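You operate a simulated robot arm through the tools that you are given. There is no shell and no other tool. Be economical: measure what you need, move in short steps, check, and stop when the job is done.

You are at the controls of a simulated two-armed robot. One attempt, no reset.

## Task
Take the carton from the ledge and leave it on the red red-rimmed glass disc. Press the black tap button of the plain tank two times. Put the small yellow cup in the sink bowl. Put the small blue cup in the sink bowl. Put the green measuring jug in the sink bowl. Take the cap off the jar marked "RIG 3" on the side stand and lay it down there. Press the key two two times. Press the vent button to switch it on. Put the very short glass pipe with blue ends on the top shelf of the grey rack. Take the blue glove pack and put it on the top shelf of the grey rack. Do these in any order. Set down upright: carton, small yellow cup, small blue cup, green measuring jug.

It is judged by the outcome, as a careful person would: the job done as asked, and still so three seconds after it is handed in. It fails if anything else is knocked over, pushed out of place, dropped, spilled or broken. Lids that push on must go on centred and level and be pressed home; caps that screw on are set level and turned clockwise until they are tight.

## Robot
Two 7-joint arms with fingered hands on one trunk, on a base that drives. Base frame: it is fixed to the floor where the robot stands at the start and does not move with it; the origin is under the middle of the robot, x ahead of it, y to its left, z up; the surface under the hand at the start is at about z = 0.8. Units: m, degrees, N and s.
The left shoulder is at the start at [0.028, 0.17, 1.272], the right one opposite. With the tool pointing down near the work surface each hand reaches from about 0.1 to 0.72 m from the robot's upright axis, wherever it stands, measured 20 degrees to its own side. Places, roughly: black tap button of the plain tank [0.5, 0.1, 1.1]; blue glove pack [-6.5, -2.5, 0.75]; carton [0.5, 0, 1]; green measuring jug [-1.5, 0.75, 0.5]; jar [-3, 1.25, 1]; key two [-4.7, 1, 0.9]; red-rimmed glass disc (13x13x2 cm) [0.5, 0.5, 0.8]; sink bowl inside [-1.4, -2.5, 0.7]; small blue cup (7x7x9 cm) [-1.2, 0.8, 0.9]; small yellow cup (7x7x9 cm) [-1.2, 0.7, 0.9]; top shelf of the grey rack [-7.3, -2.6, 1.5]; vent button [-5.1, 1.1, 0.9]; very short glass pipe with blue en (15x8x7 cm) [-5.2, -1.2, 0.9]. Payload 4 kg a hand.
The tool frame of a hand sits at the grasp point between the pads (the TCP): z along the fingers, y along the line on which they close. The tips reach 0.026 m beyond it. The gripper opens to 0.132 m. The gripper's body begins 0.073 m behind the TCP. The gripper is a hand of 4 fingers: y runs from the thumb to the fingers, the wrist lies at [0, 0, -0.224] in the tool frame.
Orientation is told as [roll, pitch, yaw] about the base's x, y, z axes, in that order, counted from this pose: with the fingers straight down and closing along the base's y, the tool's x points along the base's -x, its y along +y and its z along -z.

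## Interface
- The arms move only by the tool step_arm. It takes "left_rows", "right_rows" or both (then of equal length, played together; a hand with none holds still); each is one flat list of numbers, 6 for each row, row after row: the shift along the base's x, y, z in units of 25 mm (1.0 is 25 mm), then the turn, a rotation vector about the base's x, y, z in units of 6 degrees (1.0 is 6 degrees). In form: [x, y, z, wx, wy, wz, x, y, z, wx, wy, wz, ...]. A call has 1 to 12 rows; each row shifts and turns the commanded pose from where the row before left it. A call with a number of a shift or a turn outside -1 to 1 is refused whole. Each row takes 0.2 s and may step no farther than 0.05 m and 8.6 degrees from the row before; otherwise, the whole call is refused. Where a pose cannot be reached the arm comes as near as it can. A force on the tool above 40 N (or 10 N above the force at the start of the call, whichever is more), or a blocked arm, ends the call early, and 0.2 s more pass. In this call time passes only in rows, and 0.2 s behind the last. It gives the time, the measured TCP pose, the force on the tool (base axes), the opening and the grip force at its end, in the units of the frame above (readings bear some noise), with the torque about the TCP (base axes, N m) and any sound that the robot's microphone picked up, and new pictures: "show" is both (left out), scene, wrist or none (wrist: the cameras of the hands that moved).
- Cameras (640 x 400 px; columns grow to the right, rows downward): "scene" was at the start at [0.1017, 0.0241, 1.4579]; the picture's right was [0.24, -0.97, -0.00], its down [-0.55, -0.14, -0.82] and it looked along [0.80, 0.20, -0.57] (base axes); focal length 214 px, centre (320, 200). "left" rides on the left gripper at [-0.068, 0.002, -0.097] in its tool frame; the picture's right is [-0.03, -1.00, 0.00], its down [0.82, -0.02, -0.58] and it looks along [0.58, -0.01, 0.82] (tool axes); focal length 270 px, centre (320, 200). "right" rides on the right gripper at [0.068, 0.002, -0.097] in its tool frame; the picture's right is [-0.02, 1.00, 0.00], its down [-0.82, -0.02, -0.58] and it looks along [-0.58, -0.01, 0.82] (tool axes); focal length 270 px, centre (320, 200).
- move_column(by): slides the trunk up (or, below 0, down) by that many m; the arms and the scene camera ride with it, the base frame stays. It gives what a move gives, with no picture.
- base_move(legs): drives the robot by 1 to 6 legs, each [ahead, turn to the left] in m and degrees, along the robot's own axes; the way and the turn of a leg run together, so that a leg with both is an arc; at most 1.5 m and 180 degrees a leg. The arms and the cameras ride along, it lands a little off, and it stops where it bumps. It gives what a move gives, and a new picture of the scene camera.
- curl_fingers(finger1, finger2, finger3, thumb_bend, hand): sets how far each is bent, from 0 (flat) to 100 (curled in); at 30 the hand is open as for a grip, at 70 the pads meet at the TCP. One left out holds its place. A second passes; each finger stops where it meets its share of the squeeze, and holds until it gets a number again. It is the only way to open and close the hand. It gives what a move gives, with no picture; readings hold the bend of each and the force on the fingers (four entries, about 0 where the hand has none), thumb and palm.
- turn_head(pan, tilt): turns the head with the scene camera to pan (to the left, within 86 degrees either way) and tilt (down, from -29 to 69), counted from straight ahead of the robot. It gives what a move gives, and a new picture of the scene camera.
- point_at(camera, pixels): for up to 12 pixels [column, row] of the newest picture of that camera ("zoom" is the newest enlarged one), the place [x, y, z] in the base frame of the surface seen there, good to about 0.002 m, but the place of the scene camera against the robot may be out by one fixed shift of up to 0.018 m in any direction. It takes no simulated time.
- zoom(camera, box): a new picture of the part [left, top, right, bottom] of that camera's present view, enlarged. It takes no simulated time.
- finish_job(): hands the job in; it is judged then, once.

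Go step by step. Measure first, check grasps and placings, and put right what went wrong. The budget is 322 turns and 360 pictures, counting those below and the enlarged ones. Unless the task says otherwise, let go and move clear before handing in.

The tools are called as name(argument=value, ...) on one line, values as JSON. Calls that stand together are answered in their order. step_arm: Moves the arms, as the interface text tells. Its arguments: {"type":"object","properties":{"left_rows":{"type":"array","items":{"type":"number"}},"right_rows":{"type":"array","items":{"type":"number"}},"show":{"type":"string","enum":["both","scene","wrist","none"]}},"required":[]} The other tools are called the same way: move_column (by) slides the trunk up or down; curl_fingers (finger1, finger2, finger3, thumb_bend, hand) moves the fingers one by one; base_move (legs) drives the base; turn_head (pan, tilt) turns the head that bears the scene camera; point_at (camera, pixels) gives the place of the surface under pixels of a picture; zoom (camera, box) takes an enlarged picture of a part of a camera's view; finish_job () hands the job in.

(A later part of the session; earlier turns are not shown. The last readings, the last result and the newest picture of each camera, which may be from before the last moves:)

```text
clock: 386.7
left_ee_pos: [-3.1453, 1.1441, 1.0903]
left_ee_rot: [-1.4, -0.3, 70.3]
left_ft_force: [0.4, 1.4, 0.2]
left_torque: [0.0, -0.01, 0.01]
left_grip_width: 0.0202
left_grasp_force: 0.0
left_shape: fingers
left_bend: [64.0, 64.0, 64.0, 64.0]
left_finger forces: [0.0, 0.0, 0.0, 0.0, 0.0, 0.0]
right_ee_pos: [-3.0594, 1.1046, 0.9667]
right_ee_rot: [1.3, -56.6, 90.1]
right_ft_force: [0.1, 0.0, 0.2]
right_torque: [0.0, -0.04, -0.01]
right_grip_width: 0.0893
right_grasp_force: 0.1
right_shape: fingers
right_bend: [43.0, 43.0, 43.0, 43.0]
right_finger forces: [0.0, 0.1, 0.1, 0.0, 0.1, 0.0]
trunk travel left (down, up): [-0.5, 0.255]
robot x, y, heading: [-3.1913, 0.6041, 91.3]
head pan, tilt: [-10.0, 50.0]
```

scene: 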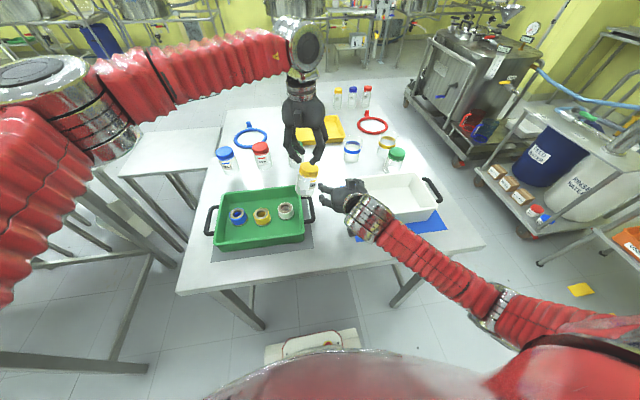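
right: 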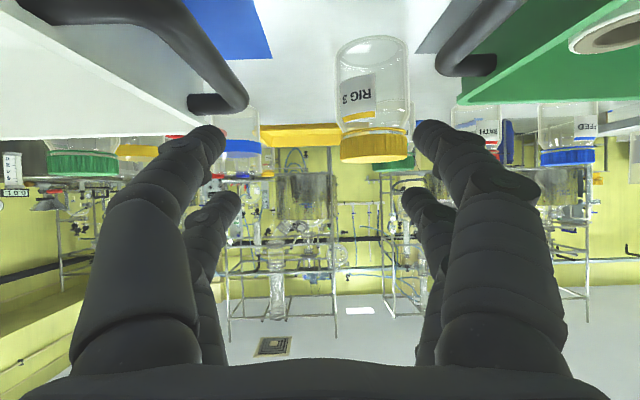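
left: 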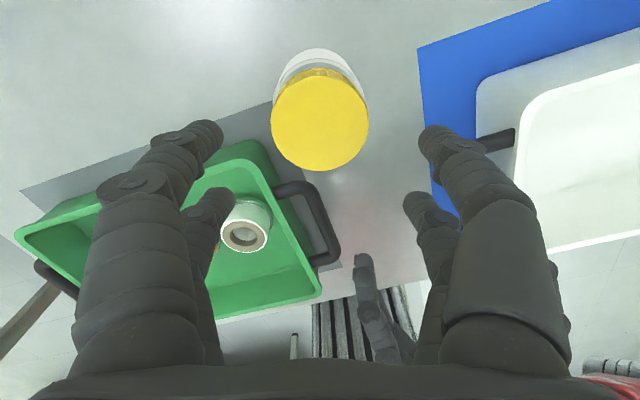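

The left arm is at its limit there, and the jar still stands. I'll raise the right hand and turn the base 20° right so the jar lies in front of the left arm.

step_arm(right_rows=[0, 0, 0.9, 0, 0, 0, 0, 0, 0.9, 0, 0, 0, 0, 0, 0.9, 0, 0, 0, 0, 0, 0.9, 0, 0, 0], left_rows=[0, 0, 0.5, 0, 0, 0, 0, 0, 0.5, 0, 0, 0, 0, 0, 0.5, 0, 0, 0, 0, 0, 0, 0, 0, 0], show="none")

base_move(legs=[[0, -20]])

curl_fingers(hand="left", finger1=43, finger2=43, finger3=43, thumb_bend=43)

zoom(camera="left", box=[0, 0, 640, 400])

```text
clock: 387.7
left_ee_pos: [-3.1457, 1.1454, 1.1275]
left_ee_rot: [-1.4, -0.2, 70.3]
left_ft_force: [0.3, 0.9, -0.5]
left_torque: [0.0, 0.02, -0.02]
left_grip_width: 0.0201
left_grasp_force: 0.0
left_shape: fingers
left_bend: [64.0, 64.0, 64.0, 64.0]
left_finger forces: [0.0, 0.0, 0.1, 0.0, 0.0, 0.0]
right_ee_pos: [-3.0595, 1.1039, 1.0558]
right_ee_rot: [1.5, -56.6, 90.1]
right_ft_force: [-0.6, -0.4, -1.1]
right_torque: [0.02, 0.01, -0.01]
right_grip_width: 0.0895
right_grasp_force: 0.0
right_shape: fingers
right_bend: [43.0, 43.0, 43.0, 43.0]
right_finger forces: [0.0, 0.1, 0.1, 0.0, 0.0, 0.1]
trunk travel left (down, up): [-0.5, 0.255]
robot x, y, heading: [-3.1906, 0.6, 91.0]
head pan, tilt: [-10.0, 50.0]
```

```text
clock: 389.3
left_ee_pos: [-2.958, 1.0917, 1.1271]
left_ee_rot: [-1.4, -0.2, 49.7]
left_ft_force: [-0.5, -0.5, -0.3]
left_torque: [0.02, 0.0, 0.01]
left_grip_width: 0.0203
left_grasp_force: 0.0
left_shape: fingers
left_bend: [64.0, 64.0, 64.0, 64.0]
left_finger forces: [0.0, 0.1, 0.0, 0.1, 0.1, 0.0]
right_ee_pos: [-2.8911, 1.0227, 1.0561]
right_ee_rot: [1.5, -56.7, 69.5]
right_ft_force: [0.5, 0.0, 0.3]
right_torque: [0.02, 0.0, -0.02]
right_grip_width: 0.0893
right_grasp_force: 0.1
right_shape: fingers
right_bend: [43.0, 43.0, 43.0, 43.0]
right_finger forces: [0.1, 0.0, 0.0, 0.0, 0.0, 0.1]
trunk travel left (down, up): [-0.5, 0.255]
robot x, y, heading: [-3.2129, 0.6022, 70.9]
head pan, tilt: [-10.0, 50.0]
```

scene: 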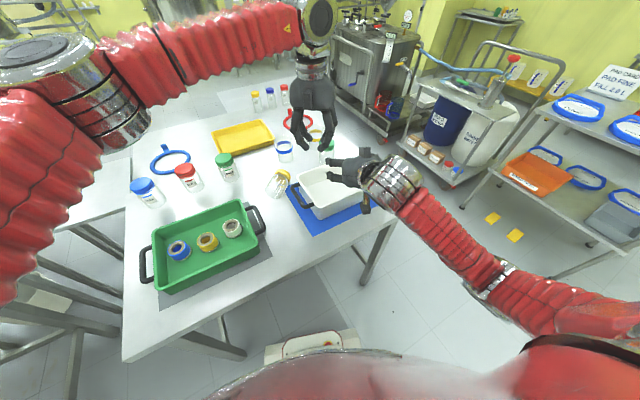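

```text
clock: 390.3
left_ee_pos: [-2.9579, 1.0898, 1.1279]
left_ee_rot: [-1.5, -0.2, 49.6]
left_ft_force: [0.3, 0.7, 0.4]
left_torque: [0.02, 0.02, -0.01]
left_grip_width: 0.0891
left_grasp_force: 0.1
left_shape: fingers
left_bend: [43.0, 43.0, 43.0, 43.0]
left_finger forces: [0.1, 0.1, 0.0, 0.0, 0.0, 0.0]
right_ee_pos: [-2.8912, 1.0221, 1.057]
right_ee_rot: [1.5, -56.6, 69.4]
right_ft_force: [0.4, -0.8, -0.5]
right_torque: [0.02, -0.02, 0.03]
right_grip_width: 0.0898
right_grasp_force: 0.1
right_shape: fingers
right_bend: [43.0, 43.0, 43.0, 43.0]
right_finger forces: [0.1, 0.1, 0.1, 0.0, 0.1, 0.0]
trunk travel left (down, up): [-0.5, 0.255]
robot x, y, heading: [-3.2107, 0.6008, 70.6]
head pan, tilt: [-10.0, 50.0]
```

```text
1.00 times, centred on (320, 200) of left (not enlarged: the box is as wide or as high as the picture)
```

zoom: 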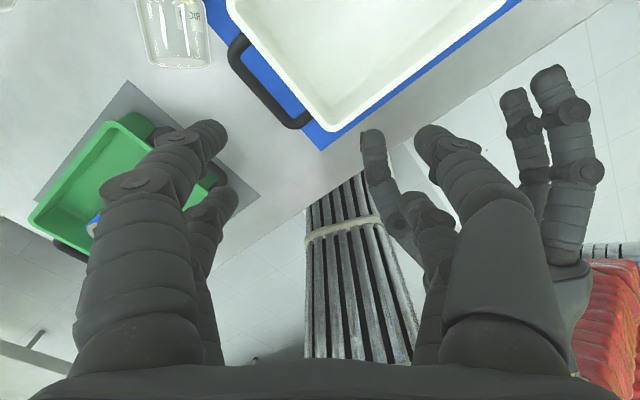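

The jar near (278,185) looks tipped in the scene view; zooming to check.

zoom(camera="scene", box=[220, 130, 340, 220])

point_at(camera="zoom", pixels=[[305, 290], [350, 240], [290, 300], [330, 270], [365, 250], [280, 260]])

```text
4.44 times, centred on (280, 175) of scene
```

zoom: 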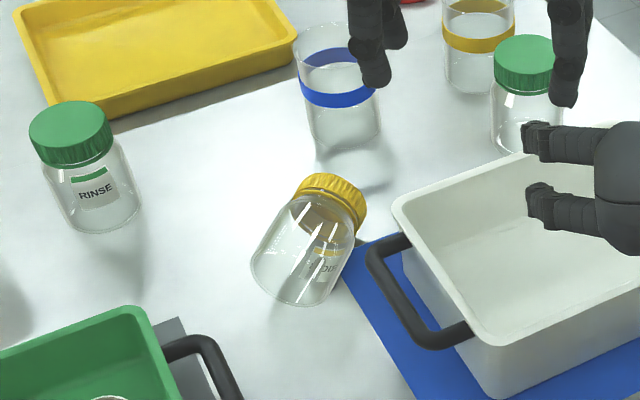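

```text
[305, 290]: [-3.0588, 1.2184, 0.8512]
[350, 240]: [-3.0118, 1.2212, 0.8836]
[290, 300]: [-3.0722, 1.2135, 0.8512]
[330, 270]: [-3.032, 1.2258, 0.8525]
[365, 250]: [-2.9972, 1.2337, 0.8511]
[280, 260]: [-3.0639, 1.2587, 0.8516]
```

The jar has tipped over (cap still on). I can use this: grip its body near the base from above with the right hand, lift, and pitch the hand forward so the jar stands upright in the air for unscrewing. First I'll re-pose both hands.

step_arm(left_rows=[-1, 0, 0.2, 0, 0, 0, -1, 0, 0.2, 0, 0, 0, -1, 0, 0.2, 0, 0, 0, -1, 0, 0.2, 0, 0, 0, -1, 0, 0, 0, 0, 0, -1, 0, 0, 0, 0, 0, -1, -0.3, 0, 0, 0, 0, -1, -0.3, 0, 0, 0, 0, -1, -0.3, 0, 0, 0, 0, -1, -0.3, 0, 0, 0, 0], right_rows=[0, 0, 0.3, -0.88, 0.33, 0, 0, 0, 0.3, -0.88, 0.33, 0, 0, 0, 0.3, -0.88, 0.33, 0, 0, 0, 0.3, -0.88, 0.33, 0, 0, 0, 0, -0.88, 0.33, 0, 0, 0, 0, -0.88, 0.33, 0, 0, 0.5, 0, -0.88, 0.33, 0, 0, 0.7, 0, -0.88, 0.33, 0, -0.3, 0.8, 0, -0.88, 0.33, 0, -0.5, 0.8, 0, -0.88, 0.33, 0], show="none")

step_arm(right_rows=[-0.8, 0.8, 0, 0, 0, -0.5, -0.8, 0.8, 0, 0, 0, -0.5, -0.8, 0.8, 0, 0, 0, -0.5, -0.8, 0.5, 0, 0, 0, -0.5, -0.8, 0.3, 0, 0, 0, 0])

```text
clock: 392.5
left_ee_pos: [-3.2119, 1.0603, 1.1484]
left_ee_rot: [-1.4, -0.1, 49.8]
left_ft_force: [-0.1, 0.0, -0.6]
left_torque: [-0.03, -0.01, -0.01]
left_grip_width: 0.0892
left_grasp_force: 0.0
left_shape: fingers
left_bend: [43.0, 43.0, 43.0, 43.0]
left_finger forces: [0.0, 0.0, 0.0, 0.0, 0.0, 0.1]
right_ee_pos: [-2.912, 1.0922, 1.0849]
right_ee_rot: [1.4, -0.3, 69.4]
right_ft_force: [-0.8, 0.4, -0.3]
right_torque: [-0.01, -0.04, 0.03]
right_grip_width: 0.0895
right_grasp_force: 0.0
right_shape: fingers
right_bend: [43.0, 43.0, 43.0, 43.0]
right_finger forces: [0.0, 0.0, 0.0, 0.1, 0.0, 0.1]
trunk travel left (down, up): [-0.5, 0.255]
robot x, y, heading: [-3.2136, 0.6044, 70.7]
head pan, tilt: [-10.0, 50.0]
```

```text
clock: 393.7
left_ee_pos: [-3.2103, 1.0605, 1.1485]
left_ee_rot: [-1.5, -0.1, 49.7]
left_ft_force: [0.7, 0.2, 0.4]
left_torque: [0.01, 0.0, -0.01]
left_grip_width: 0.0888
left_grasp_force: 0.0
left_shape: fingers
left_bend: [43.0, 43.0, 43.0, 43.0]
left_finger forces: [0.0, 0.0, 0.0, 0.1, 0.1, 0.0]
right_ee_pos: [-3.0106, 1.1725, 1.0863]
right_ee_rot: [1.4, -0.3, 57.4]
right_ft_force: [-0.5, 0.7, -0.7]
right_torque: [-0.05, -0.04, -0.02]
right_grip_width: 0.0895
right_grasp_force: 0.1
right_shape: fingers
right_bend: [43.0, 43.0, 43.0, 43.0]
right_finger forces: [0.1, 0.0, 0.1, 0.1, 0.0, 0.1]
trunk travel left (down, up): [-0.5, 0.255]
robot x, y, heading: [-3.2123, 0.6077, 70.8]
head pan, tilt: [-10.0, 50.0]
```

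scene: 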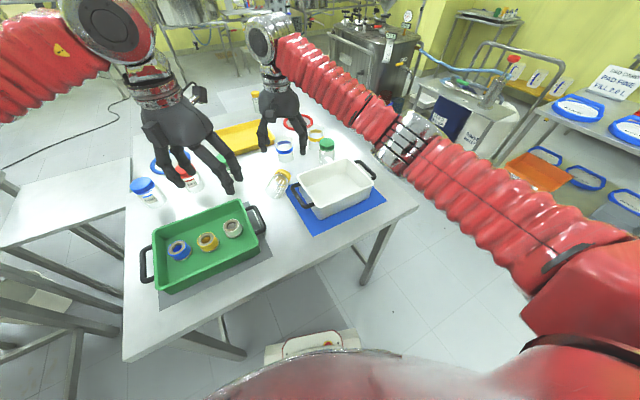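
right: 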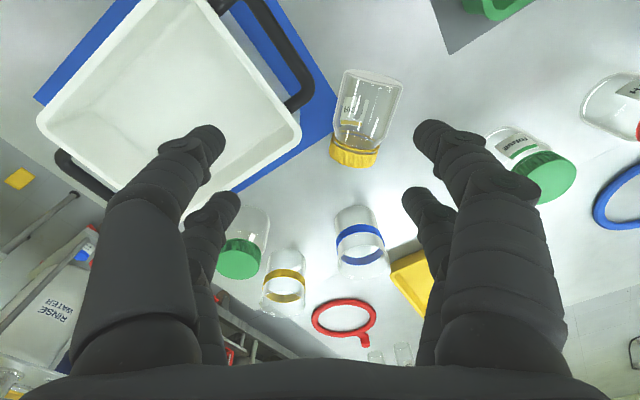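

The jar lies with its base at (382,82) and cap at (355,155) in the right view. Measuring it.

point_at(camera="right", pixels=[[355, 150], [333, 150], [377, 160], [358, 138], [352, 163], [350, 105], [345, 125], [399, 85], [345, 75], [372, 75]])

zoom(camera="right", box=[300, 50, 430, 180])

```text
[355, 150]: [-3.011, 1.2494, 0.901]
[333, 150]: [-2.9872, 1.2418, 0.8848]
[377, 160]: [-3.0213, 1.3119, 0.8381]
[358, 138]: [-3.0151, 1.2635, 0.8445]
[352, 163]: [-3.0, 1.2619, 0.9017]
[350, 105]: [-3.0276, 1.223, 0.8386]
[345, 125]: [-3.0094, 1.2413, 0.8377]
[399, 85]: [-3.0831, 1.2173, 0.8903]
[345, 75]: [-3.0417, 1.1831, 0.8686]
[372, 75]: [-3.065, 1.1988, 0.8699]
```

```text
3.08 times, centred on (365, 115) of right
```

zoom: 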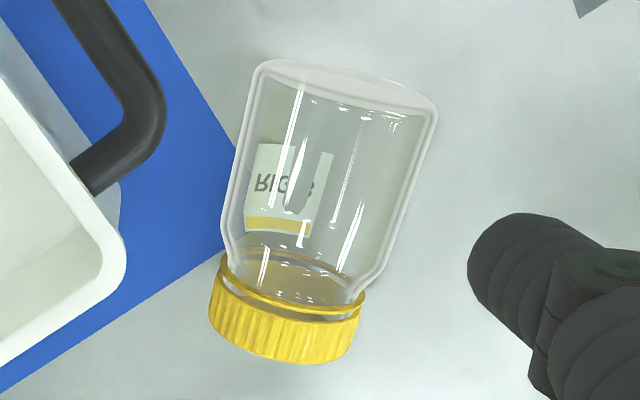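

The jar axis runs from base (-3.06,1.195) to cap (-3.004,1.258). I'll align the right hand across it near the base, with a narrower opening because of the tub handle.

curl_fingers(hand="right", finger1=47, finger2=47, finger3=47, thumb_bend=47)

step_arm(right_rows=[-0.32, 0.4, -0.9, 0, 0, -0.5, -0.33, 0.42, -0.9, 0, 0, -0.5, -0.33, 0.42, -0.9, 0, 0, -0.5, -0.32, 0.42, -0.9, 0, 0, 0, 0, 0, -0.9, 0, 0, 0, 0, 0, -0.9, 0, 0, 0, 0, 0, -0.6, 0, 0, 0], show="wrist")

```text
clock: 394.7
left_ee_pos: [-3.2106, 1.0596, 1.1495]
left_ee_rot: [-1.4, -0.1, 49.7]
left_ft_force: [0.3, 0.7, 0.3]
left_torque: [-0.03, -0.01, -0.02]
left_grip_width: 0.089
left_grasp_force: 0.0
left_shape: fingers
left_bend: [43.0, 43.0, 43.0, 43.0]
left_finger forces: [0.1, 0.0, 0.1, 0.1, 0.1, 0.0]
right_ee_pos: [-3.0106, 1.1709, 1.0855]
right_ee_rot: [1.5, -0.3, 57.5]
right_ft_force: [-0.4, 0.9, -0.5]
right_torque: [0.02, 0.04, 0.02]
right_grip_width: 0.0767
right_grasp_force: 0.0
right_shape: fingers
right_bend: [47.0, 47.0, 47.0, 47.0]
right_finger forces: [0.0, 0.0, 0.0, 0.1, 0.1, 0.0]
trunk travel left (down, up): [-0.5, 0.255]
robot x, y, heading: [-3.2121, 0.6025, 70.7]
head pan, tilt: [-10.0, 50.0]
```

```text
clock: 396.3
left_ee_pos: [-3.2101, 1.0607, 1.1483]
left_ee_rot: [-1.4, 0.0, 49.7]
left_ft_force: [-0.5, -0.3, -0.9]
left_torque: [0.01, 0.04, 0.01]
left_grip_width: 0.0893
left_grasp_force: 0.1
left_shape: fingers
left_bend: [43.0, 43.0, 43.0, 43.0]
left_finger forces: [0.0, 0.0, 0.0, 0.0, 0.0, 0.0]
right_ee_pos: [-3.0431, 1.2136, 0.9376]
right_ee_rot: [1.5, -0.3, 48.5]
right_ft_force: [-0.6, -0.2, 0.6]
right_torque: [0.02, -0.02, 0.01]
right_grip_width: 0.0766
right_grasp_force: 0.1
right_shape: fingers
right_bend: [47.0, 47.0, 47.0, 47.0]
right_finger forces: [0.0, 0.0, 0.1, 0.0, 0.0, 0.0]
trunk travel left (down, up): [-0.5, 0.255]
robot x, y, heading: [-3.2091, 0.6027, 70.5]
head pan, tilt: [-10.0, 50.0]
```

right: 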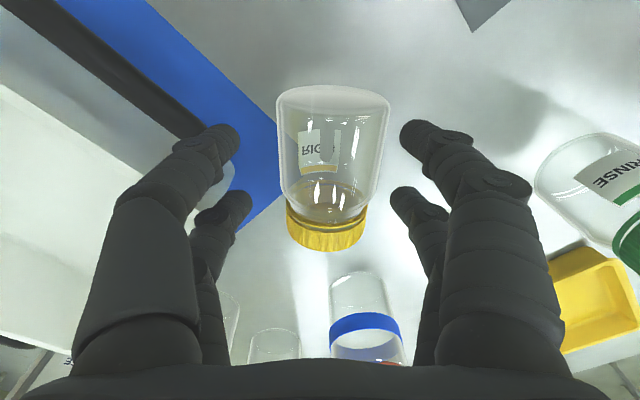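

Small shift away from the tub handle, narrow the fingers slightly, and go down.

curl_fingers(hand="right", finger1=49, finger2=49, finger3=49, thumb_bend=49)

step_arm(right_rows=[-0.36, 0.32, 0, 0, 0, 0, 0, 0, -0.7, 0, 0, 0, 0, 0, -0.7, 0, 0, 0, 0, 0, -0.6, 0, 0, 0, 0, 0, -0.6, 0, 0, 0], show="wrist")

```text
clock: 397.3
left_ee_pos: [-3.2102, 1.0606, 1.149]
left_ee_rot: [-1.5, -0.1, 49.7]
left_ft_force: [0.7, 1.1, -0.7]
left_torque: [0.02, -0.01, 0.03]
left_grip_width: 0.0893
left_grasp_force: 0.0
left_shape: fingers
left_bend: [43.0, 43.0, 43.0, 43.0]
left_finger forces: [0.0, 0.0, 0.0, 0.0, 0.1, 0.0]
right_ee_pos: [-3.0436, 1.2132, 0.9373]
right_ee_rot: [1.5, -0.3, 48.4]
right_ft_force: [0.3, -0.1, 0.2]
right_torque: [0.0, 0.01, -0.02]
right_grip_width: 0.0701
right_grasp_force: 0.1
right_shape: fingers
right_bend: [49.0, 49.0, 49.0, 49.0]
right_finger forces: [0.0, 0.1, 0.0, 0.1, 0.1, 0.1]
trunk travel left (down, up): [-0.5, 0.255]
robot x, y, heading: [-3.2097, 0.6052, 70.7]
head pan, tilt: [-10.0, 50.0]
```

```text
clock: 398.5
left_ee_pos: [-3.2092, 1.0594, 1.1483]
left_ee_rot: [-1.4, -0.1, 49.7]
left_ft_force: [-0.3, 0.3, -0.4]
left_torque: [0.0, -0.04, -0.01]
left_grip_width: 0.0891
left_grasp_force: 0.1
left_shape: fingers
left_bend: [43.0, 43.0, 43.0, 43.0]
left_finger forces: [0.0, 0.0, 0.0, 0.1, 0.1, 0.1]
right_ee_pos: [-3.0483, 1.2128, 0.8727]
right_ee_rot: [1.6, -0.4, 48.2]
right_ft_force: [-1.3, -0.3, 2.9]
right_torque: [-0.11, -0.08, -0.04]
right_grip_width: 0.0696
right_grasp_force: 1.8
right_shape: fingers
right_bend: [49.0, 49.0, 49.0, 49.0]
right_finger forces: [0.2, 0.0, 0.3, 0.0, 2.7, 0.0]
right hand out of reach, approached as far as the arm can: row 3
trunk travel left (down, up): [-0.5, 0.255]
robot x, y, heading: [-3.2117, 0.6041, 70.2]
head pan, tilt: [-10.0, 50.0]
```

right: 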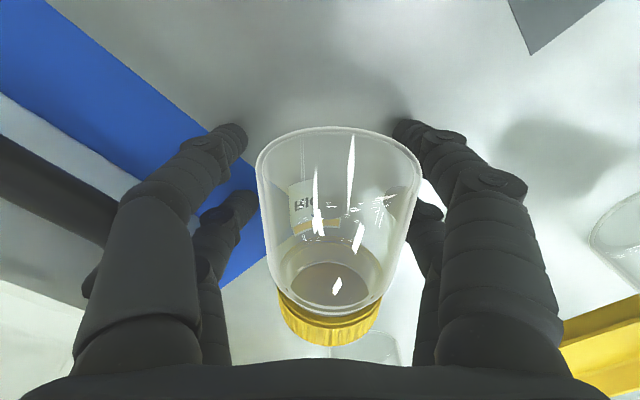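

step_arm(right_rows=[0.3, 0.35, 0, 0, 0, 0], show="none")

curl_fingers(hand="right", finger1=64, finger2=64, finger3=64, thumb_bend=64)

step_arm(right_rows=[0, 0, 0.9, 0, 0, 0, 0, 0, 0.9, 0, 0, 0, 0, 0, 0.9, 0, 0, 0, 0, 0, 0.9, 0, 0, 0], show="wrist")

```text
clock: 398.9
left_ee_pos: [-3.209, 1.0597, 1.1483]
left_ee_rot: [-1.4, -0.1, 49.7]
left_ft_force: [-0.6, 0.6, 0.4]
left_torque: [0.02, 0.01, -0.03]
left_grip_width: 0.089
left_grasp_force: 0.1
left_shape: fingers
left_bend: [43.0, 43.0, 43.0, 43.0]
left_finger forces: [0.1, 0.0, 0.0, 0.0, 0.0, 0.0]
right_ee_pos: [-3.0491, 1.2118, 0.8743]
right_ee_rot: [1.5, -0.4, 48.1]
right_ft_force: [-0.4, 0.5, 3.9]
right_torque: [-0.09, -0.08, 0.03]
right_grip_width: 0.0696
right_grasp_force: 1.5
right_shape: fingers
right_bend: [49.0, 49.0, 49.0, 49.0]
right_finger forces: [0.0, 0.1, 0.8, 0.0, 2.3, 0.0]
right hand out of reach, approached as far as the arm can: row 1
trunk travel left (down, up): [-0.5, 0.255]
robot x, y, heading: [-3.2147, 0.605, 70.7]
head pan, tilt: [-10.0, 50.0]
```

```text
clock: 399.9
left_ee_pos: [-3.2101, 1.0602, 1.1487]
left_ee_rot: [-1.4, -0.1, 49.6]
left_ft_force: [0.4, 0.5, -0.3]
left_torque: [-0.02, 0.01, 0.0]
left_grip_width: 0.0891
left_grasp_force: 0.1
left_shape: fingers
left_bend: [43.0, 43.0, 43.0, 43.0]
left_finger forces: [0.0, 0.0, 0.1, 0.1, 0.0, 0.0]
right_ee_pos: [-3.0499, 1.2109, 0.8718]
right_ee_rot: [1.2, -0.4, 48.2]
right_ft_force: [0.7, 0.7, 2.5]
right_torque: [-0.03, -0.07, 0.03]
right_grip_width: 0.0347
right_grasp_force: 13.1
right_shape: fingers
right_bend: [60.0, 55.0, 59.0, 62.0]
right_finger forces: [4.2, 7.8, 8.1, 0.1, 6.2, 0.1]
trunk travel left (down, up): [-0.5, 0.255]
robot x, y, heading: [-3.2114, 0.6074, 70.8]
head pan, tilt: [-10.0, 50.0]
```

```text
clock: 400.9
left_ee_pos: [-3.2097, 1.0604, 1.149]
left_ee_rot: [-1.5, -0.1, 49.6]
left_ft_force: [-0.8, -0.3, 0.1]
left_torque: [0.0, 0.02, 0.01]
left_grip_width: 0.0889
left_grasp_force: 0.1
left_shape: fingers
left_bend: [43.0, 43.0, 43.0, 43.0]
left_finger forces: [0.0, 0.1, 0.0, 0.0, 0.0, 0.0]
right_ee_pos: [-3.0521, 1.2113, 0.9624]
right_ee_rot: [1.5, -0.3, 48.4]
right_ft_force: [0.5, -0.1, -0.6]
right_torque: [-0.03, 0.03, -0.01]
right_grip_width: 0.0345
right_grasp_force: 10.5
right_shape: fingers
right_bend: [60.0, 55.0, 59.0, 62.0]
right_finger forces: [3.9, 7.5, 4.5, 0.0, 6.1, 0.0]
trunk travel left (down, up): [-0.5, 0.255]
robot x, y, heading: [-3.2072, 0.6072, 70.5]
head pan, tilt: [-10.0, 50.0]
```

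right: 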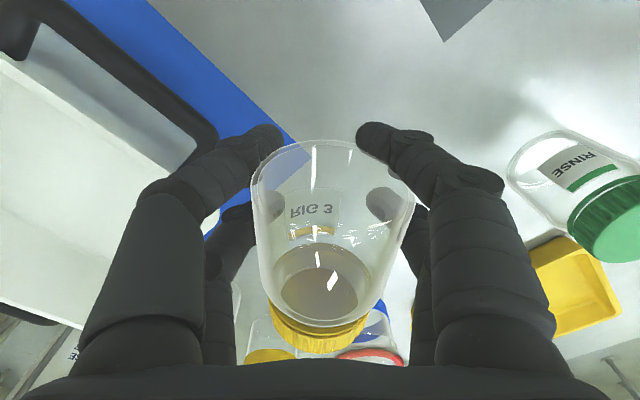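

The jar is lifted, held near its base. I'll raise it, bring it nearer, and pitch the hand forward so the jar turns upright.

step_arm(right_rows=[0, 0, 1, 0, 0, 0, 0, -0.5, 1, 0, 0, 0, -0.2, -0.7, 1, 0, 0, 0, -0.2, -0.7, 1, 0, 0, 0, -0.2, -0.7, 1, 0.74, -0.67, 0, 0, -0.5, 0.5, 0.74, -0.67, 0, 0, 0, 0, 0.74, -0.67, 0, 0, 0, 0, 0.74, -0.67, 0, 0, 0, 0, 0.74, -0.67, 0, 0, 0, 0, 0.74, -0.67, 0, 0, 0, 0, 0.74, -0.67, 0, 0, 0, 0, 0.74, -0.67, 0], show="none")

step_arm(right_rows=[0, 0, 0, 0.74, -0.67, 0, 0, 0, 0, 0.74, -0.67, 0, 0, 0, 0, 0.74, -0.67, 0, 0, 0, 0, 0.74, -0.67, 0, 0, 0, 0, 0.74, -0.67, 0, 0, 0, 0, 0.74, -0.67, 0])

```text
clock: 403.1
left_ee_pos: [-3.2146, 1.0622, 1.1461]
left_ee_rot: [-0.9, 0.5, 50.1]
left_ft_force: [-9.2, 7.1, -3.0]
left_torque: [0.02, 0.17, 0.18]
left_grip_width: 0.079
left_grasp_force: 0.1
left_shape: fingers
left_bend: [43.0, 43.0, 43.0, 46.0]
left_finger forces: [0.0, 0.0, 0.0, 0.1, 0.1, 0.1]
right_ee_pos: [-3.0626, 1.1347, 1.1029]
right_ee_rot: [1.1, -35.9, 48.1]
right_ft_force: [9.8, -7.1, 2.0]
right_torque: [0.0, 0.75, 1.62]
right_grip_width: 0.0336
right_grasp_force: 10.7
right_shape: fingers
right_bend: [60.0, 55.0, 59.0, 62.0]
right_finger forces: [3.7, 7.2, 4.1, 0.0, 5.6, 0.0]
trunk travel left (down, up): [-0.5, 0.255]
robot x, y, heading: [-3.2121, 0.6045, 70.5]
head pan, tilt: [-10.0, 50.0]
stopped in row 11 (left hand): the force on the tool passed its limit at 53 N (the readings are from after the stop); the commanded pose is now the measured one
```

```text
clock: 403.5
left_ee_pos: [-3.2183, 1.0599, 1.1428]
left_ee_rot: [-0.5, 1.2, 49.8]
left_ft_force: [-6.4, 0.9, -2.4]
left_torque: [-0.02, -0.06, -0.01]
left_grip_width: 0.0853
left_grasp_force: 0.0
left_shape: fingers
left_bend: [43.0, 43.0, 43.0, 44.0]
left_finger forces: [0.1, 0.1, 0.1, 0.0, 0.0, 0.0]
right_ee_pos: [-3.0577, 1.1371, 1.1088]
right_ee_rot: [1.7, -39.7, 46.9]
right_ft_force: [5.4, -1.7, -0.1]
right_torque: [-0.09, 0.28, 0.61]
right_grip_width: 0.0337
right_grasp_force: 10.4
right_shape: fingers
right_bend: [60.0, 55.0, 59.0, 62.0]
right_finger forces: [3.6, 7.2, 4.0, 0.1, 5.6, 0.0]
trunk travel left (down, up): [-0.5, 0.255]
robot x, y, heading: [-3.2139, 0.606, 70.5]
head pan, tilt: [-10.0, 50.0]
stopped in row 1 (left hand): the force on the tool passed its limit at 55 N (the readings are from after the stop); the commanded pose is now the measured one
```

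scene: 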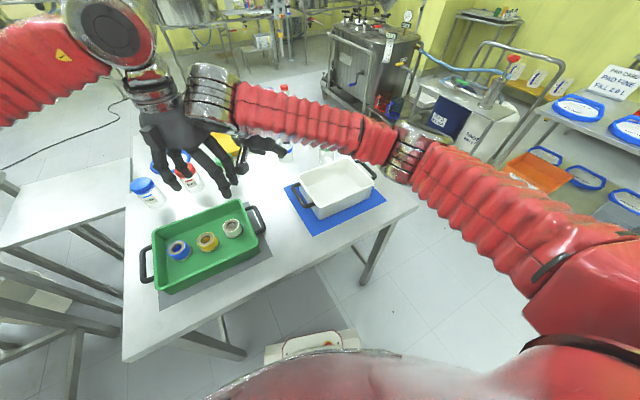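
right: 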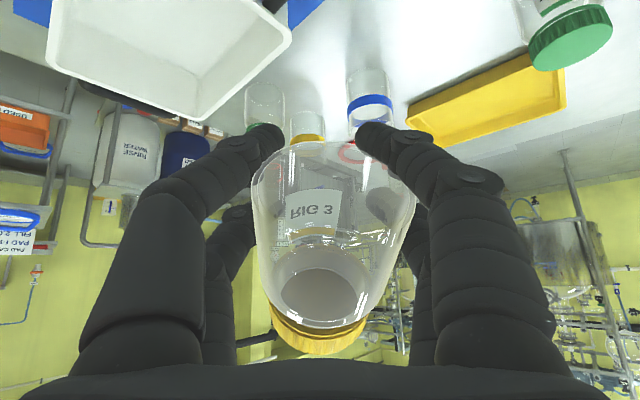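

The right wrist touched the left hand. I'll move the left hand up and away, then continue the pitch.

step_arm(left_rows=[-0.6, 0, 0.9, 0, 0, 0, -0.6, 0, 0.9, 0, 0, 0, -0.6, 0, 0.9, 0, 0, 0, -0.6, 0, 0.9, 0, 0, 0, -0.6, 0, 0.9, 0, 0, 0, -0.6, 0, 0.9, 0, 0, 0], show="none")

step_arm(right_rows=[0.3, 0, 0, 0.74, -0.67, 0, 0.3, 0, 0, 0.74, -0.67, 0, 0.3, 0, 0, 0.74, -0.67, 0, 0, 0, 0, 0.74, -0.67, 0, 0, 0, 0, 0.74, -0.67, 0, 0, 0, 0, 0.74, -0.67, 0, 0, 0, 0, 0.74, -0.67, 0, 0, 0, 0, 0.74, -0.67, 0])

```text
clock: 404.9
left_ee_pos: [-3.3094, 1.0586, 1.2803]
left_ee_rot: [-0.6, 1.1, 49.7]
left_ft_force: [0.4, 0.0, -0.2]
left_torque: [0.01, -0.05, 0.0]
left_grip_width: 0.0893
left_grasp_force: 0.0
left_shape: fingers
left_bend: [43.0, 43.0, 43.0, 43.0]
left_finger forces: [0.0, 0.2, 0.0, 0.0, 0.1, 0.1]
right_ee_pos: [-3.0576, 1.1374, 1.1082]
right_ee_rot: [1.6, -39.7, 46.9]
right_ft_force: [0.3, -0.6, -1.0]
right_torque: [-0.01, -0.02, -0.05]
right_grip_width: 0.0336
right_grasp_force: 10.3
right_shape: fingers
right_bend: [60.0, 55.0, 59.0, 62.0]
right_finger forces: [3.7, 7.2, 4.0, 0.1, 5.7, 0.1]
trunk travel left (down, up): [-0.5, 0.255]
robot x, y, heading: [-3.2129, 0.6048, 70.6]
head pan, tilt: [-10.0, 50.0]
```

```text
clock: 406.7
left_ee_pos: [-3.3087, 1.0592, 1.2781]
left_ee_rot: [-0.6, 1.1, 49.7]
left_ft_force: [0.0, 0.8, -0.2]
left_torque: [0.01, -0.01, 0.0]
left_grip_width: 0.0891
left_grasp_force: 0.1
left_shape: fingers
left_bend: [43.0, 43.0, 43.0, 43.0]
left_finger forces: [0.0, 0.0, 0.0, 0.0, 0.0, 0.0]
right_ee_pos: [-3.0365, 1.1375, 1.1091]
right_ee_rot: [16.6, -87.7, 32.5]
right_ft_force: [0.2, 0.6, -0.7]
right_torque: [-0.02, 0.05, -0.03]
right_grip_width: 0.0331
right_grasp_force: 10.1
right_shape: fingers
right_bend: [60.0, 56.0, 59.0, 62.0]
right_finger forces: [3.4, 6.7, 3.6, 0.0, 6.0, 0.0]
trunk travel left (down, up): [-0.5, 0.255]
robot x, y, heading: [-3.2116, 0.6049, 70.4]
head pan, tilt: [-10.0, 50.0]
```

scene: 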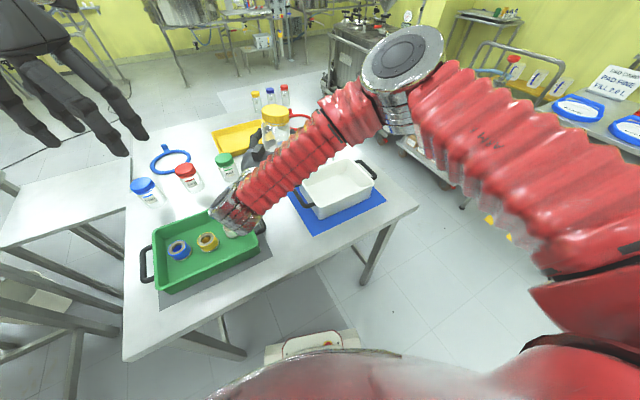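
right: 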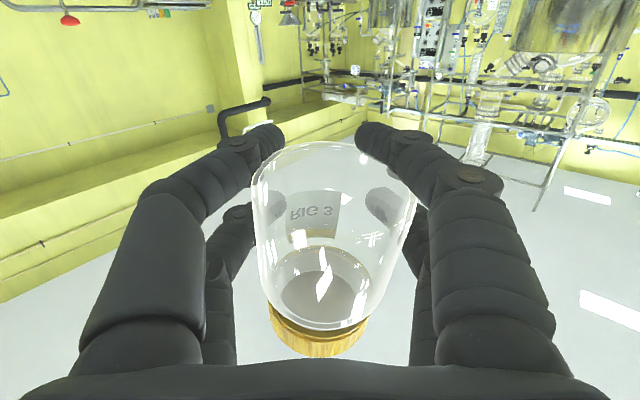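

The jar is now upright in the air with the cap on top (275,112). Measuring the cap.

zoom(camera="scene", box=[225, 85, 345, 185])

point_at(camera="zoom", pixels=[[295, 110], [235, 120], [355, 105], [295, 140], [290, 165], [250, 150], [345, 140], [295, 200], [260, 285]])

```text
4.00 times, centred on (285, 135) of scene
```

zoom: 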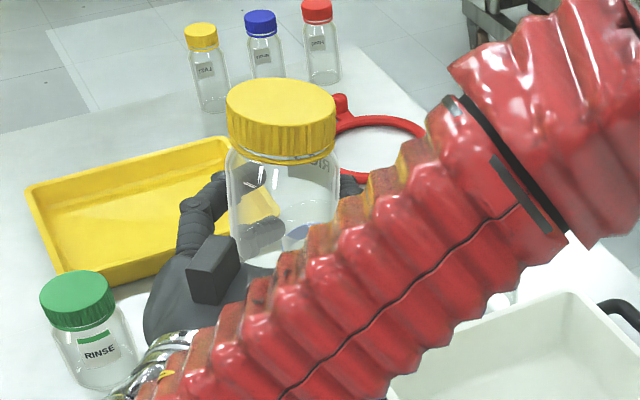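

```text
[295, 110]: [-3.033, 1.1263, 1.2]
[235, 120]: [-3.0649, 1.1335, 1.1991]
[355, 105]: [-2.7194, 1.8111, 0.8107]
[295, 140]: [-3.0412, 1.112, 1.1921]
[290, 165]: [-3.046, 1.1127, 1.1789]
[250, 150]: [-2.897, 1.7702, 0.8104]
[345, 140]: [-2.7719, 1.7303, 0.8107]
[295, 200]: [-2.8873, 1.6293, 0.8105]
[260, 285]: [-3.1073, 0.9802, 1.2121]
```

Cap centre about (-3.038,1.135), top z 1.187. Bringing the left hand over it.

step_arm(left_rows=[0.9, 0.25, 0.1, 0, 0, -0.3, 0.9, 0.25, 0.1, 0, 0, -0.3, 0.9, 0.25, 0.1, 0, 0, -0.3, 0.9, 0.25, 0.1, 0, 0, -0.3, 0.9, 0.25, 0.1, 0, 0, -0.3, 0.9, 0.25, 0.1, 0, 0, -0.3, 0.9, 0.25, 0, 0, 0, -0.3, 0.9, 0.25, 0, 0, 0, -0.3, 0.9, 0.25, 0, 0, 0, -0.3, 0.9, 0.25, 0, 0, 0, -0.3, 0.9, 0.25, 0, 0, 0, -0.3, 0.9, 0.25, 0, 0, 0, -0.3], show="wrist")

point_at(camera="left", pixels=[[320, 100], [320, 130], [320, 150], [350, 130], [290, 130], [320, 170]])

```text
clock: 409.3
left_ee_pos: [-3.0354, 1.135, 1.2926]
left_ee_rot: [-0.6, 1.2, 28.1]
left_ft_force: [1.4, -0.1, -0.1]
left_torque: [-0.05, 0.02, -0.02]
left_grip_width: 0.089
left_grasp_force: 0.0
left_shape: fingers
left_bend: [43.0, 43.0, 43.0, 43.0]
left_finger forces: [0.0, 0.1, 0.0, 0.0, 0.0, 0.0]
right_ee_pos: [-3.0355, 1.1378, 1.1074]
right_ee_rot: [16.4, -87.5, 32.6]
right_ft_force: [-0.4, 0.0, -1.9]
right_torque: [0.0, 0.05, 0.0]
right_grip_width: 0.0332
right_grasp_force: 9.9
right_shape: fingers
right_bend: [60.0, 56.0, 59.0, 62.0]
right_finger forces: [3.2, 6.7, 3.6, 0.0, 5.9, 0.0]
trunk travel left (down, up): [-0.5, 0.255]
robot x, y, heading: [-3.2153, 0.6052, 70.9]
head pan, tilt: [-10.0, 50.0]
```

left: 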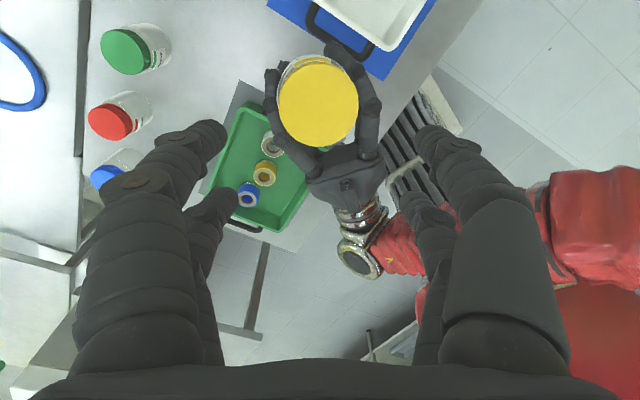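

```text
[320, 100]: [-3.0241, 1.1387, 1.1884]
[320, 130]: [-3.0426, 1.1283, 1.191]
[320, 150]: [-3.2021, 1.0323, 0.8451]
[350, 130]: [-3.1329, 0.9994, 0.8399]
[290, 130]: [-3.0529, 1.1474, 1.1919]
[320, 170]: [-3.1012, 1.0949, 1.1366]
```

Reached. Cap centre (-3.0255,1.139), top 1.189, and the right hand is well below. Lower, grip, and turn counter-clockwise 60°.

step_arm(left_rows=[0.2, 0.08, -0.9, 0, 0, 0, 0.2, 0.08, -0.9, 0, 0, 0, 0, 0, -0.9, 0, 0, 0, 0, 0, -0.9, 0, 0, 0, 0, 0, -0.3, 0, 0, 0], show="none")

curl_fingers(hand="left", finger1=64, finger2=64, finger3=64, thumb_bend=64)

curl_fingers(hand="right", finger1=70, finger2=70, finger3=70, thumb_bend=70)

step_arm(left_rows=[0, 0, 0, 0, 0, 0.8, 0, 0, 0, 0, 0, 0.8, 0, 0, 0, 0, 0, 0.8, 0, 0, 0, 0, 0, 0.8], show="wrist")

```text
clock: 410.5
left_ee_pos: [-3.0254, 1.1376, 1.1949]
left_ee_rot: [-0.6, 1.0, 28.1]
left_ft_force: [-0.4, 0.0, 0.2]
left_torque: [0.03, 0.01, -0.01]
left_grip_width: 0.0892
left_grasp_force: 0.0
left_shape: fingers
left_bend: [43.0, 43.0, 43.0, 43.0]
left_finger forces: [0.0, 0.0, 0.0, 0.0, 0.1, 0.0]
right_ee_pos: [-3.0353, 1.1371, 1.1084]
right_ee_rot: [16.0, -87.5, 33.0]
right_ft_force: [0.0, 0.7, -1.5]
right_torque: [0.02, 0.0, 0.0]
right_grip_width: 0.0334
right_grasp_force: 10.1
right_shape: fingers
right_bend: [60.0, 56.0, 59.0, 62.0]
right_finger forces: [3.3, 6.8, 3.6, 0.0, 5.9, 0.0]
trunk travel left (down, up): [-0.5, 0.255]
robot x, y, heading: [-3.2116, 0.6045, 70.8]
head pan, tilt: [-10.0, 50.0]
```

```text
clock: 411.5
left_ee_pos: [-3.027, 1.1394, 1.1948]
left_ee_rot: [-0.6, 1.1, 28.2]
left_ft_force: [-1.0, 0.3, -1.7]
left_torque: [0.01, -0.01, 0.0]
left_grip_width: 0.0363
left_grasp_force: 10.3
left_shape: fingers
left_bend: [58.0, 55.0, 56.0, 61.0]
left_finger forces: [3.9, 6.4, 5.8, 0.0, 4.3, 0.1]
right_ee_pos: [-3.0354, 1.1374, 1.1085]
right_ee_rot: [16.1, -87.5, 32.9]
right_ft_force: [-0.2, -0.3, 0.4]
right_torque: [0.02, -0.01, -0.03]
right_grip_width: 0.0316
right_grasp_force: 8.6
right_shape: fingers
right_bend: [61.0, 56.0, 59.0, 62.0]
right_finger forces: [2.7, 6.8, 3.6, 0.1, 5.5, 0.0]
trunk travel left (down, up): [-0.5, 0.255]
robot x, y, heading: [-3.2129, 0.6044, 71.0]
head pan, tilt: [-10.0, 50.0]
```

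```text
clock: 412.5
left_ee_pos: [-3.0258, 1.1401, 1.1951]
left_ee_rot: [-0.6, 1.0, 28.1]
left_ft_force: [-3.9, 1.4, 2.1]
left_torque: [0.1, 0.23, -0.03]
left_grip_width: 0.0364
left_grasp_force: 10.9
left_shape: fingers
left_bend: [58.0, 55.0, 57.0, 61.0]
left_finger forces: [4.3, 7.4, 5.9, 0.0, 3.7, 0.0]
right_ee_pos: [-3.0356, 1.1379, 1.1081]
right_ee_rot: [15.3, -87.6, 33.7]
right_ft_force: [3.5, -1.4, -3.6]
right_torque: [0.04, 0.15, 0.01]
right_grip_width: 0.0226
right_grasp_force: 15.5
right_shape: fingers
right_bend: [64.0, 56.0, 62.0, 67.0]
right_finger forces: [6.0, 8.5, 6.2, 0.0, 10.1, 0.0]
trunk travel left (down, up): [-0.5, 0.255]
robot x, y, heading: [-3.2131, 0.6031, 70.8]
head pan, tilt: [-10.0, 50.0]
```

```text
clock: 413.5
left_ee_pos: [-3.0278, 1.1386, 1.1964]
left_ee_rot: [-0.6, 1.1, 47.3]
left_ft_force: [-2.9, 2.2, 4.9]
left_torque: [0.2, 0.4, -0.33]
left_grip_width: 0.034
left_grasp_force: 11.4
left_shape: fingers
left_bend: [59.0, 55.0, 57.0, 62.0]
left_finger forces: [3.0, 10.1, 7.1, 0.1, 2.5, 0.0]
right_ee_pos: [-3.0352, 1.137, 1.109]
right_ee_rot: [14.9, -87.5, 34.0]
right_ft_force: [2.7, -2.0, -6.7]
right_torque: [-0.08, -0.08, 0.26]
right_grip_width: 0.0151
right_grasp_force: 13.4
right_shape: fingers
right_bend: [68.0, 59.0, 63.0, 67.0]
right_finger forces: [4.2, 7.1, 6.1, 0.1, 8.6, 0.0]
trunk travel left (down, up): [-0.5, 0.255]
robot x, y, heading: [-3.2102, 0.6039, 70.6]
head pan, tilt: [-10.0, 50.0]
```

left: 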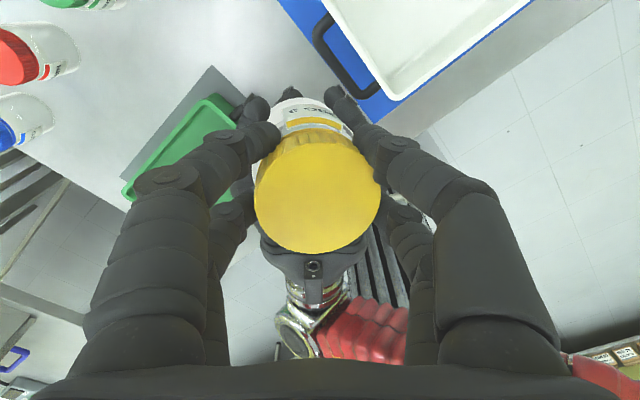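

The right grip is slipping off the rounded base. With the left hand holding the cap, I'll open the right, raise it 14 mm and re-grip, then continue turning.

curl_fingers(hand="right", finger1=49, finger2=49, finger3=49, thumb_bend=49)

step_arm(right_rows=[0.2, 0, 0.6, 0, 0, 0], show="none")

curl_fingers(hand="right", finger1=66, finger2=66, finger3=66, thumb_bend=66)

step_arm(left_rows=[0, 0, 0, 0, 0, 0.8, 0, 0, 0, 0, 0, 0.8, 0, 0, 0, 0, 0, 0.8, 0, 0, 0, 0, 0, 0.8], show="wrist")

```text
clock: 414.5
left_ee_pos: [-3.0268, 1.1387, 1.1954]
left_ee_rot: [-0.7, 1.1, 47.3]
left_ft_force: [-0.2, 0.5, -1.0]
left_torque: [0.02, -0.01, 0.03]
left_grip_width: 0.0338
left_grasp_force: 10.9
left_shape: fingers
left_bend: [59.0, 55.0, 56.0, 62.0]
left_finger forces: [4.0, 5.9, 6.6, 0.1, 3.8, 0.0]
right_ee_pos: [-3.036, 1.1365, 1.1091]
right_ee_rot: [15.9, -87.5, 33.2]
right_ft_force: [0.0, 0.5, -0.4]
right_torque: [-0.01, 0.0, -0.01]
right_grip_width: 0.0688
right_grasp_force: 0.0
right_shape: fingers
right_bend: [49.0, 49.0, 49.0, 49.0]
right_finger forces: [0.0, 0.0, 0.0, 0.1, 0.0, 0.0]
trunk travel left (down, up): [-0.5, 0.255]
robot x, y, heading: [-3.2106, 0.6073, 70.8]
head pan, tilt: [-10.0, 50.0]
```

```text
clock: 414.9
left_ee_pos: [-3.0257, 1.1377, 1.195]
left_ee_rot: [-0.6, 1.1, 47.3]
left_ft_force: [0.3, -1.0, -1.1]
left_torque: [0.03, 0.02, 0.03]
left_grip_width: 0.0338
left_grasp_force: 10.3
left_shape: fingers
left_bend: [59.0, 55.0, 56.0, 62.0]
left_finger forces: [4.2, 6.0, 6.5, 0.0, 3.9, 0.0]
right_ee_pos: [-3.0299, 1.1376, 1.1242]
right_ee_rot: [16.0, -87.5, 32.9]
right_ft_force: [-0.3, 0.2, -0.5]
right_torque: [-0.03, -0.04, 0.03]
right_grip_width: 0.0686
right_grasp_force: 0.1
right_shape: fingers
right_bend: [49.0, 49.0, 49.0, 49.0]
right_finger forces: [0.0, 0.1, 0.1, 0.0, 0.0, 0.0]
trunk travel left (down, up): [-0.5, 0.255]
robot x, y, heading: [-3.212, 0.6051, 70.8]
head pan, tilt: [-10.0, 50.0]
```

```text
clock: 415.9
left_ee_pos: [-3.027, 1.1387, 1.1945]
left_ee_rot: [-0.5, 1.2, 47.3]
left_ft_force: [2.2, -4.4, 1.4]
left_torque: [-0.19, -0.13, 0.06]
left_grip_width: 0.0333
left_grasp_force: 10.8
left_shape: fingers
left_bend: [59.0, 55.0, 56.0, 62.0]
left_finger forces: [3.1, 5.7, 7.8, 0.0, 4.6, 0.0]
right_ee_pos: [-3.0303, 1.1369, 1.1233]
right_ee_rot: [15.7, -87.5, 33.4]
right_ft_force: [-1.4, 4.8, -1.2]
right_torque: [-0.08, 0.01, -0.06]
right_grip_width: 0.039
right_grasp_force: 17.5
right_shape: fingers
right_bend: [61.0, 60.0, 61.0, 62.0]
right_finger forces: [9.8, 9.3, 5.0, 0.0, 10.5, 0.0]
trunk travel left (down, up): [-0.5, 0.255]
robot x, y, heading: [-3.2141, 0.6057, 70.7]
head pan, tilt: [-10.0, 50.0]
```

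```text
clock: 416.9
left_ee_pos: [-3.0278, 1.1388, 1.1962]
left_ee_rot: [-0.6, 1.1, 66.7]
left_ft_force: [-2.8, 1.8, 1.1]
left_torque: [0.08, 0.2, -0.28]
left_grip_width: 0.0285
left_grasp_force: 8.8
left_shape: fingers
left_bend: [60.0, 55.0, 56.0, 63.0]
left_finger forces: [2.0, 8.9, 6.4, 0.1, 1.2, 0.1]
right_ee_pos: [-3.0299, 1.1379, 1.1233]
right_ee_rot: [15.4, -87.4, 33.5]
right_ft_force: [3.2, -2.3, -1.8]
right_torque: [0.09, 0.01, 0.28]
right_grip_width: 0.0353
right_grasp_force: 14.3
right_shape: fingers
right_bend: [63.0, 63.0, 62.0, 62.0]
right_finger forces: [5.8, 5.5, 6.3, 0.1, 11.1, 0.1]
trunk travel left (down, up): [-0.5, 0.255]
robot x, y, heading: [-3.2119, 0.6058, 70.8]
head pan, tilt: [-10.0, 50.0]
```

left: 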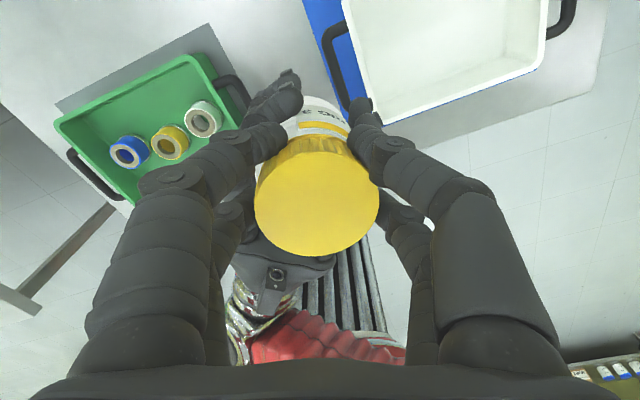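

The label shifted in the view as expected for a fixed jar, so the cap is turning relative to it. Continuing counter-clockwise.

step_arm(left_rows=[0, 0, 0.02, 0, 0, 0.9, 0, 0, 0.02, 0, 0, 0.9, 0, 0, 0.02, 0, 0, 0.9, 0, 0, 0.02, 0, 0, 0.9, 0, 0, 0.02, 0, 0, 0.9, 0, 0, 0.02, 0, 0, 0.9, 0, 0, 0.02, 0, 0, 0.9, 0, 0, 0.02, 0, 0, 0.9], show="wrist")

```text
clock: 418.7
left_ee_pos: [-3.0276, 1.138, 1.2006]
left_ee_rot: [-0.5, 1.1, 109.8]
left_ft_force: [-13.1, 1.0, 4.6]
left_torque: [-0.11, 0.64, -0.53]
left_grip_width: 0.0267
left_grasp_force: 10.7
left_shape: fingers
left_bend: [60.0, 52.0, 58.0, 64.0]
left_finger forces: [3.8, 12.9, 4.7, 0.1, 0.0, 0.0]
right_ee_pos: [-3.0314, 1.137, 1.1238]
right_ee_rot: [15.4, -87.5, 33.6]
right_ft_force: [14.0, -1.0, -4.2]
right_torque: [0.2, 0.38, 0.51]
right_grip_width: 0.0289
right_grasp_force: 14.5
right_shape: fingers
right_bend: [64.0, 65.0, 61.0, 64.0]
right_finger forces: [4.5, 2.4, 12.7, 0.0, 8.4, 0.0]
trunk travel left (down, up): [-0.5, 0.255]
robot x, y, heading: [-3.211, 0.6051, 70.5]
head pan, tilt: [-10.0, 50.0]
```

left: 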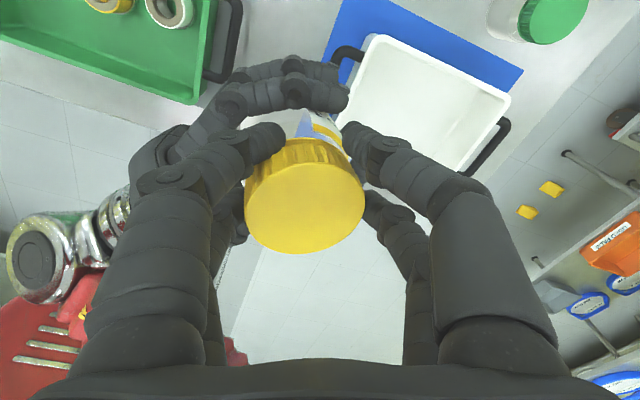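

Lateral force is building between the hands, so I'll open the left, rotate it back, tighten the right grip and take another stroke.

curl_fingers(hand="left", finger1=43, finger2=43, finger3=43, thumb_bend=43)

step_arm(left_rows=[0, 0, 0.9, 0, 0, 0, 0, 0, 0.9, 0, 0, -1, 0, 0, 0, 0, 0, -1, 0, 0, 0, 0, 0, -1, 0, 0, 0, 0, 0, -1, 0, 0, 0, 0, 0, -1, 0, 0, 0, 0, 0, -1, 0, 0, 0, 0, 0, -1, 0, 0, 0, 0, 0, -1, 0, 0, 0, 0, 0, -1, 0, 0, 0, 0, 0, -1, 0, 0, 0, 0, 0, -1], show="wrist")

point_at(camera="left", pixels=[[320, 110], [320, 130], [320, 150], [300, 140], [340, 140], [320, 170]])

```text
clock: 419.7
left_ee_pos: [-3.0269, 1.138, 1.2008]
left_ee_rot: [-0.5, 1.2, 109.7]
left_ft_force: [-0.2, -0.5, 0.4]
left_torque: [0.04, -0.01, -0.01]
left_grip_width: 0.0892
left_grasp_force: 0.0
left_shape: fingers
left_bend: [43.0, 43.0, 43.0, 43.0]
left_finger forces: [0.0, 0.0, 0.1, 0.0, 0.0, 0.0]
right_ee_pos: [-3.0306, 1.1376, 1.1235]
right_ee_rot: [16.0, -87.5, 33.1]
right_ft_force: [-0.4, 0.1, -1.1]
right_torque: [0.03, 0.0, 0.02]
right_grip_width: 0.028
right_grasp_force: 12.4
right_shape: fingers
right_bend: [64.0, 64.0, 63.0, 65.0]
right_finger forces: [7.2, 4.9, 6.5, 0.1, 5.7, 0.0]
trunk travel left (down, up): [-0.5, 0.255]
robot x, y, heading: [-3.2135, 0.6018, 70.9]
head pan, tilt: [-10.0, 50.0]
```

```text
clock: 422.3
left_ee_pos: [-3.0268, 1.1382, 1.245]
left_ee_rot: [-0.6, 1.2, 43.5]
left_ft_force: [0.0, 0.1, 0.0]
left_torque: [0.03, 0.04, -0.01]
left_grip_width: 0.0891
left_grasp_force: 0.0
left_shape: fingers
left_bend: [43.0, 43.0, 43.0, 43.0]
left_finger forces: [0.0, 0.0, 0.0, 0.0, 0.1, 0.1]
right_ee_pos: [-3.0305, 1.1375, 1.1234]
right_ee_rot: [15.8, -87.6, 33.2]
right_ft_force: [0.5, 1.1, -1.9]
right_torque: [0.02, -0.01, 0.0]
right_grip_width: 0.028
right_grasp_force: 12.1
right_shape: fingers
right_bend: [64.0, 64.0, 63.0, 65.0]
right_finger forces: [7.2, 4.8, 6.5, 0.0, 5.5, 0.1]
trunk travel left (down, up): [-0.5, 0.255]
robot x, y, heading: [-3.2083, 0.6026, 70.6]
head pan, tilt: [-10.0, 50.0]
```

left: 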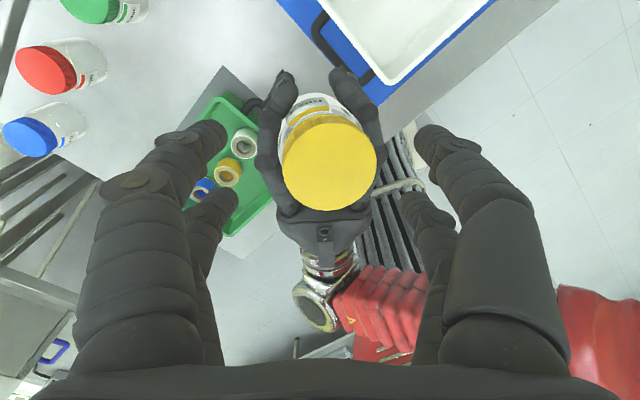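

```text
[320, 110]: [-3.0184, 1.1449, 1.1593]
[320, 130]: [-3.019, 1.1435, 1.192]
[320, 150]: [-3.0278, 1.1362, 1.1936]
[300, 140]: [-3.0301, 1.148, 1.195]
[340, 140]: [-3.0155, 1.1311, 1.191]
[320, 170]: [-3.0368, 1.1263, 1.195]
```

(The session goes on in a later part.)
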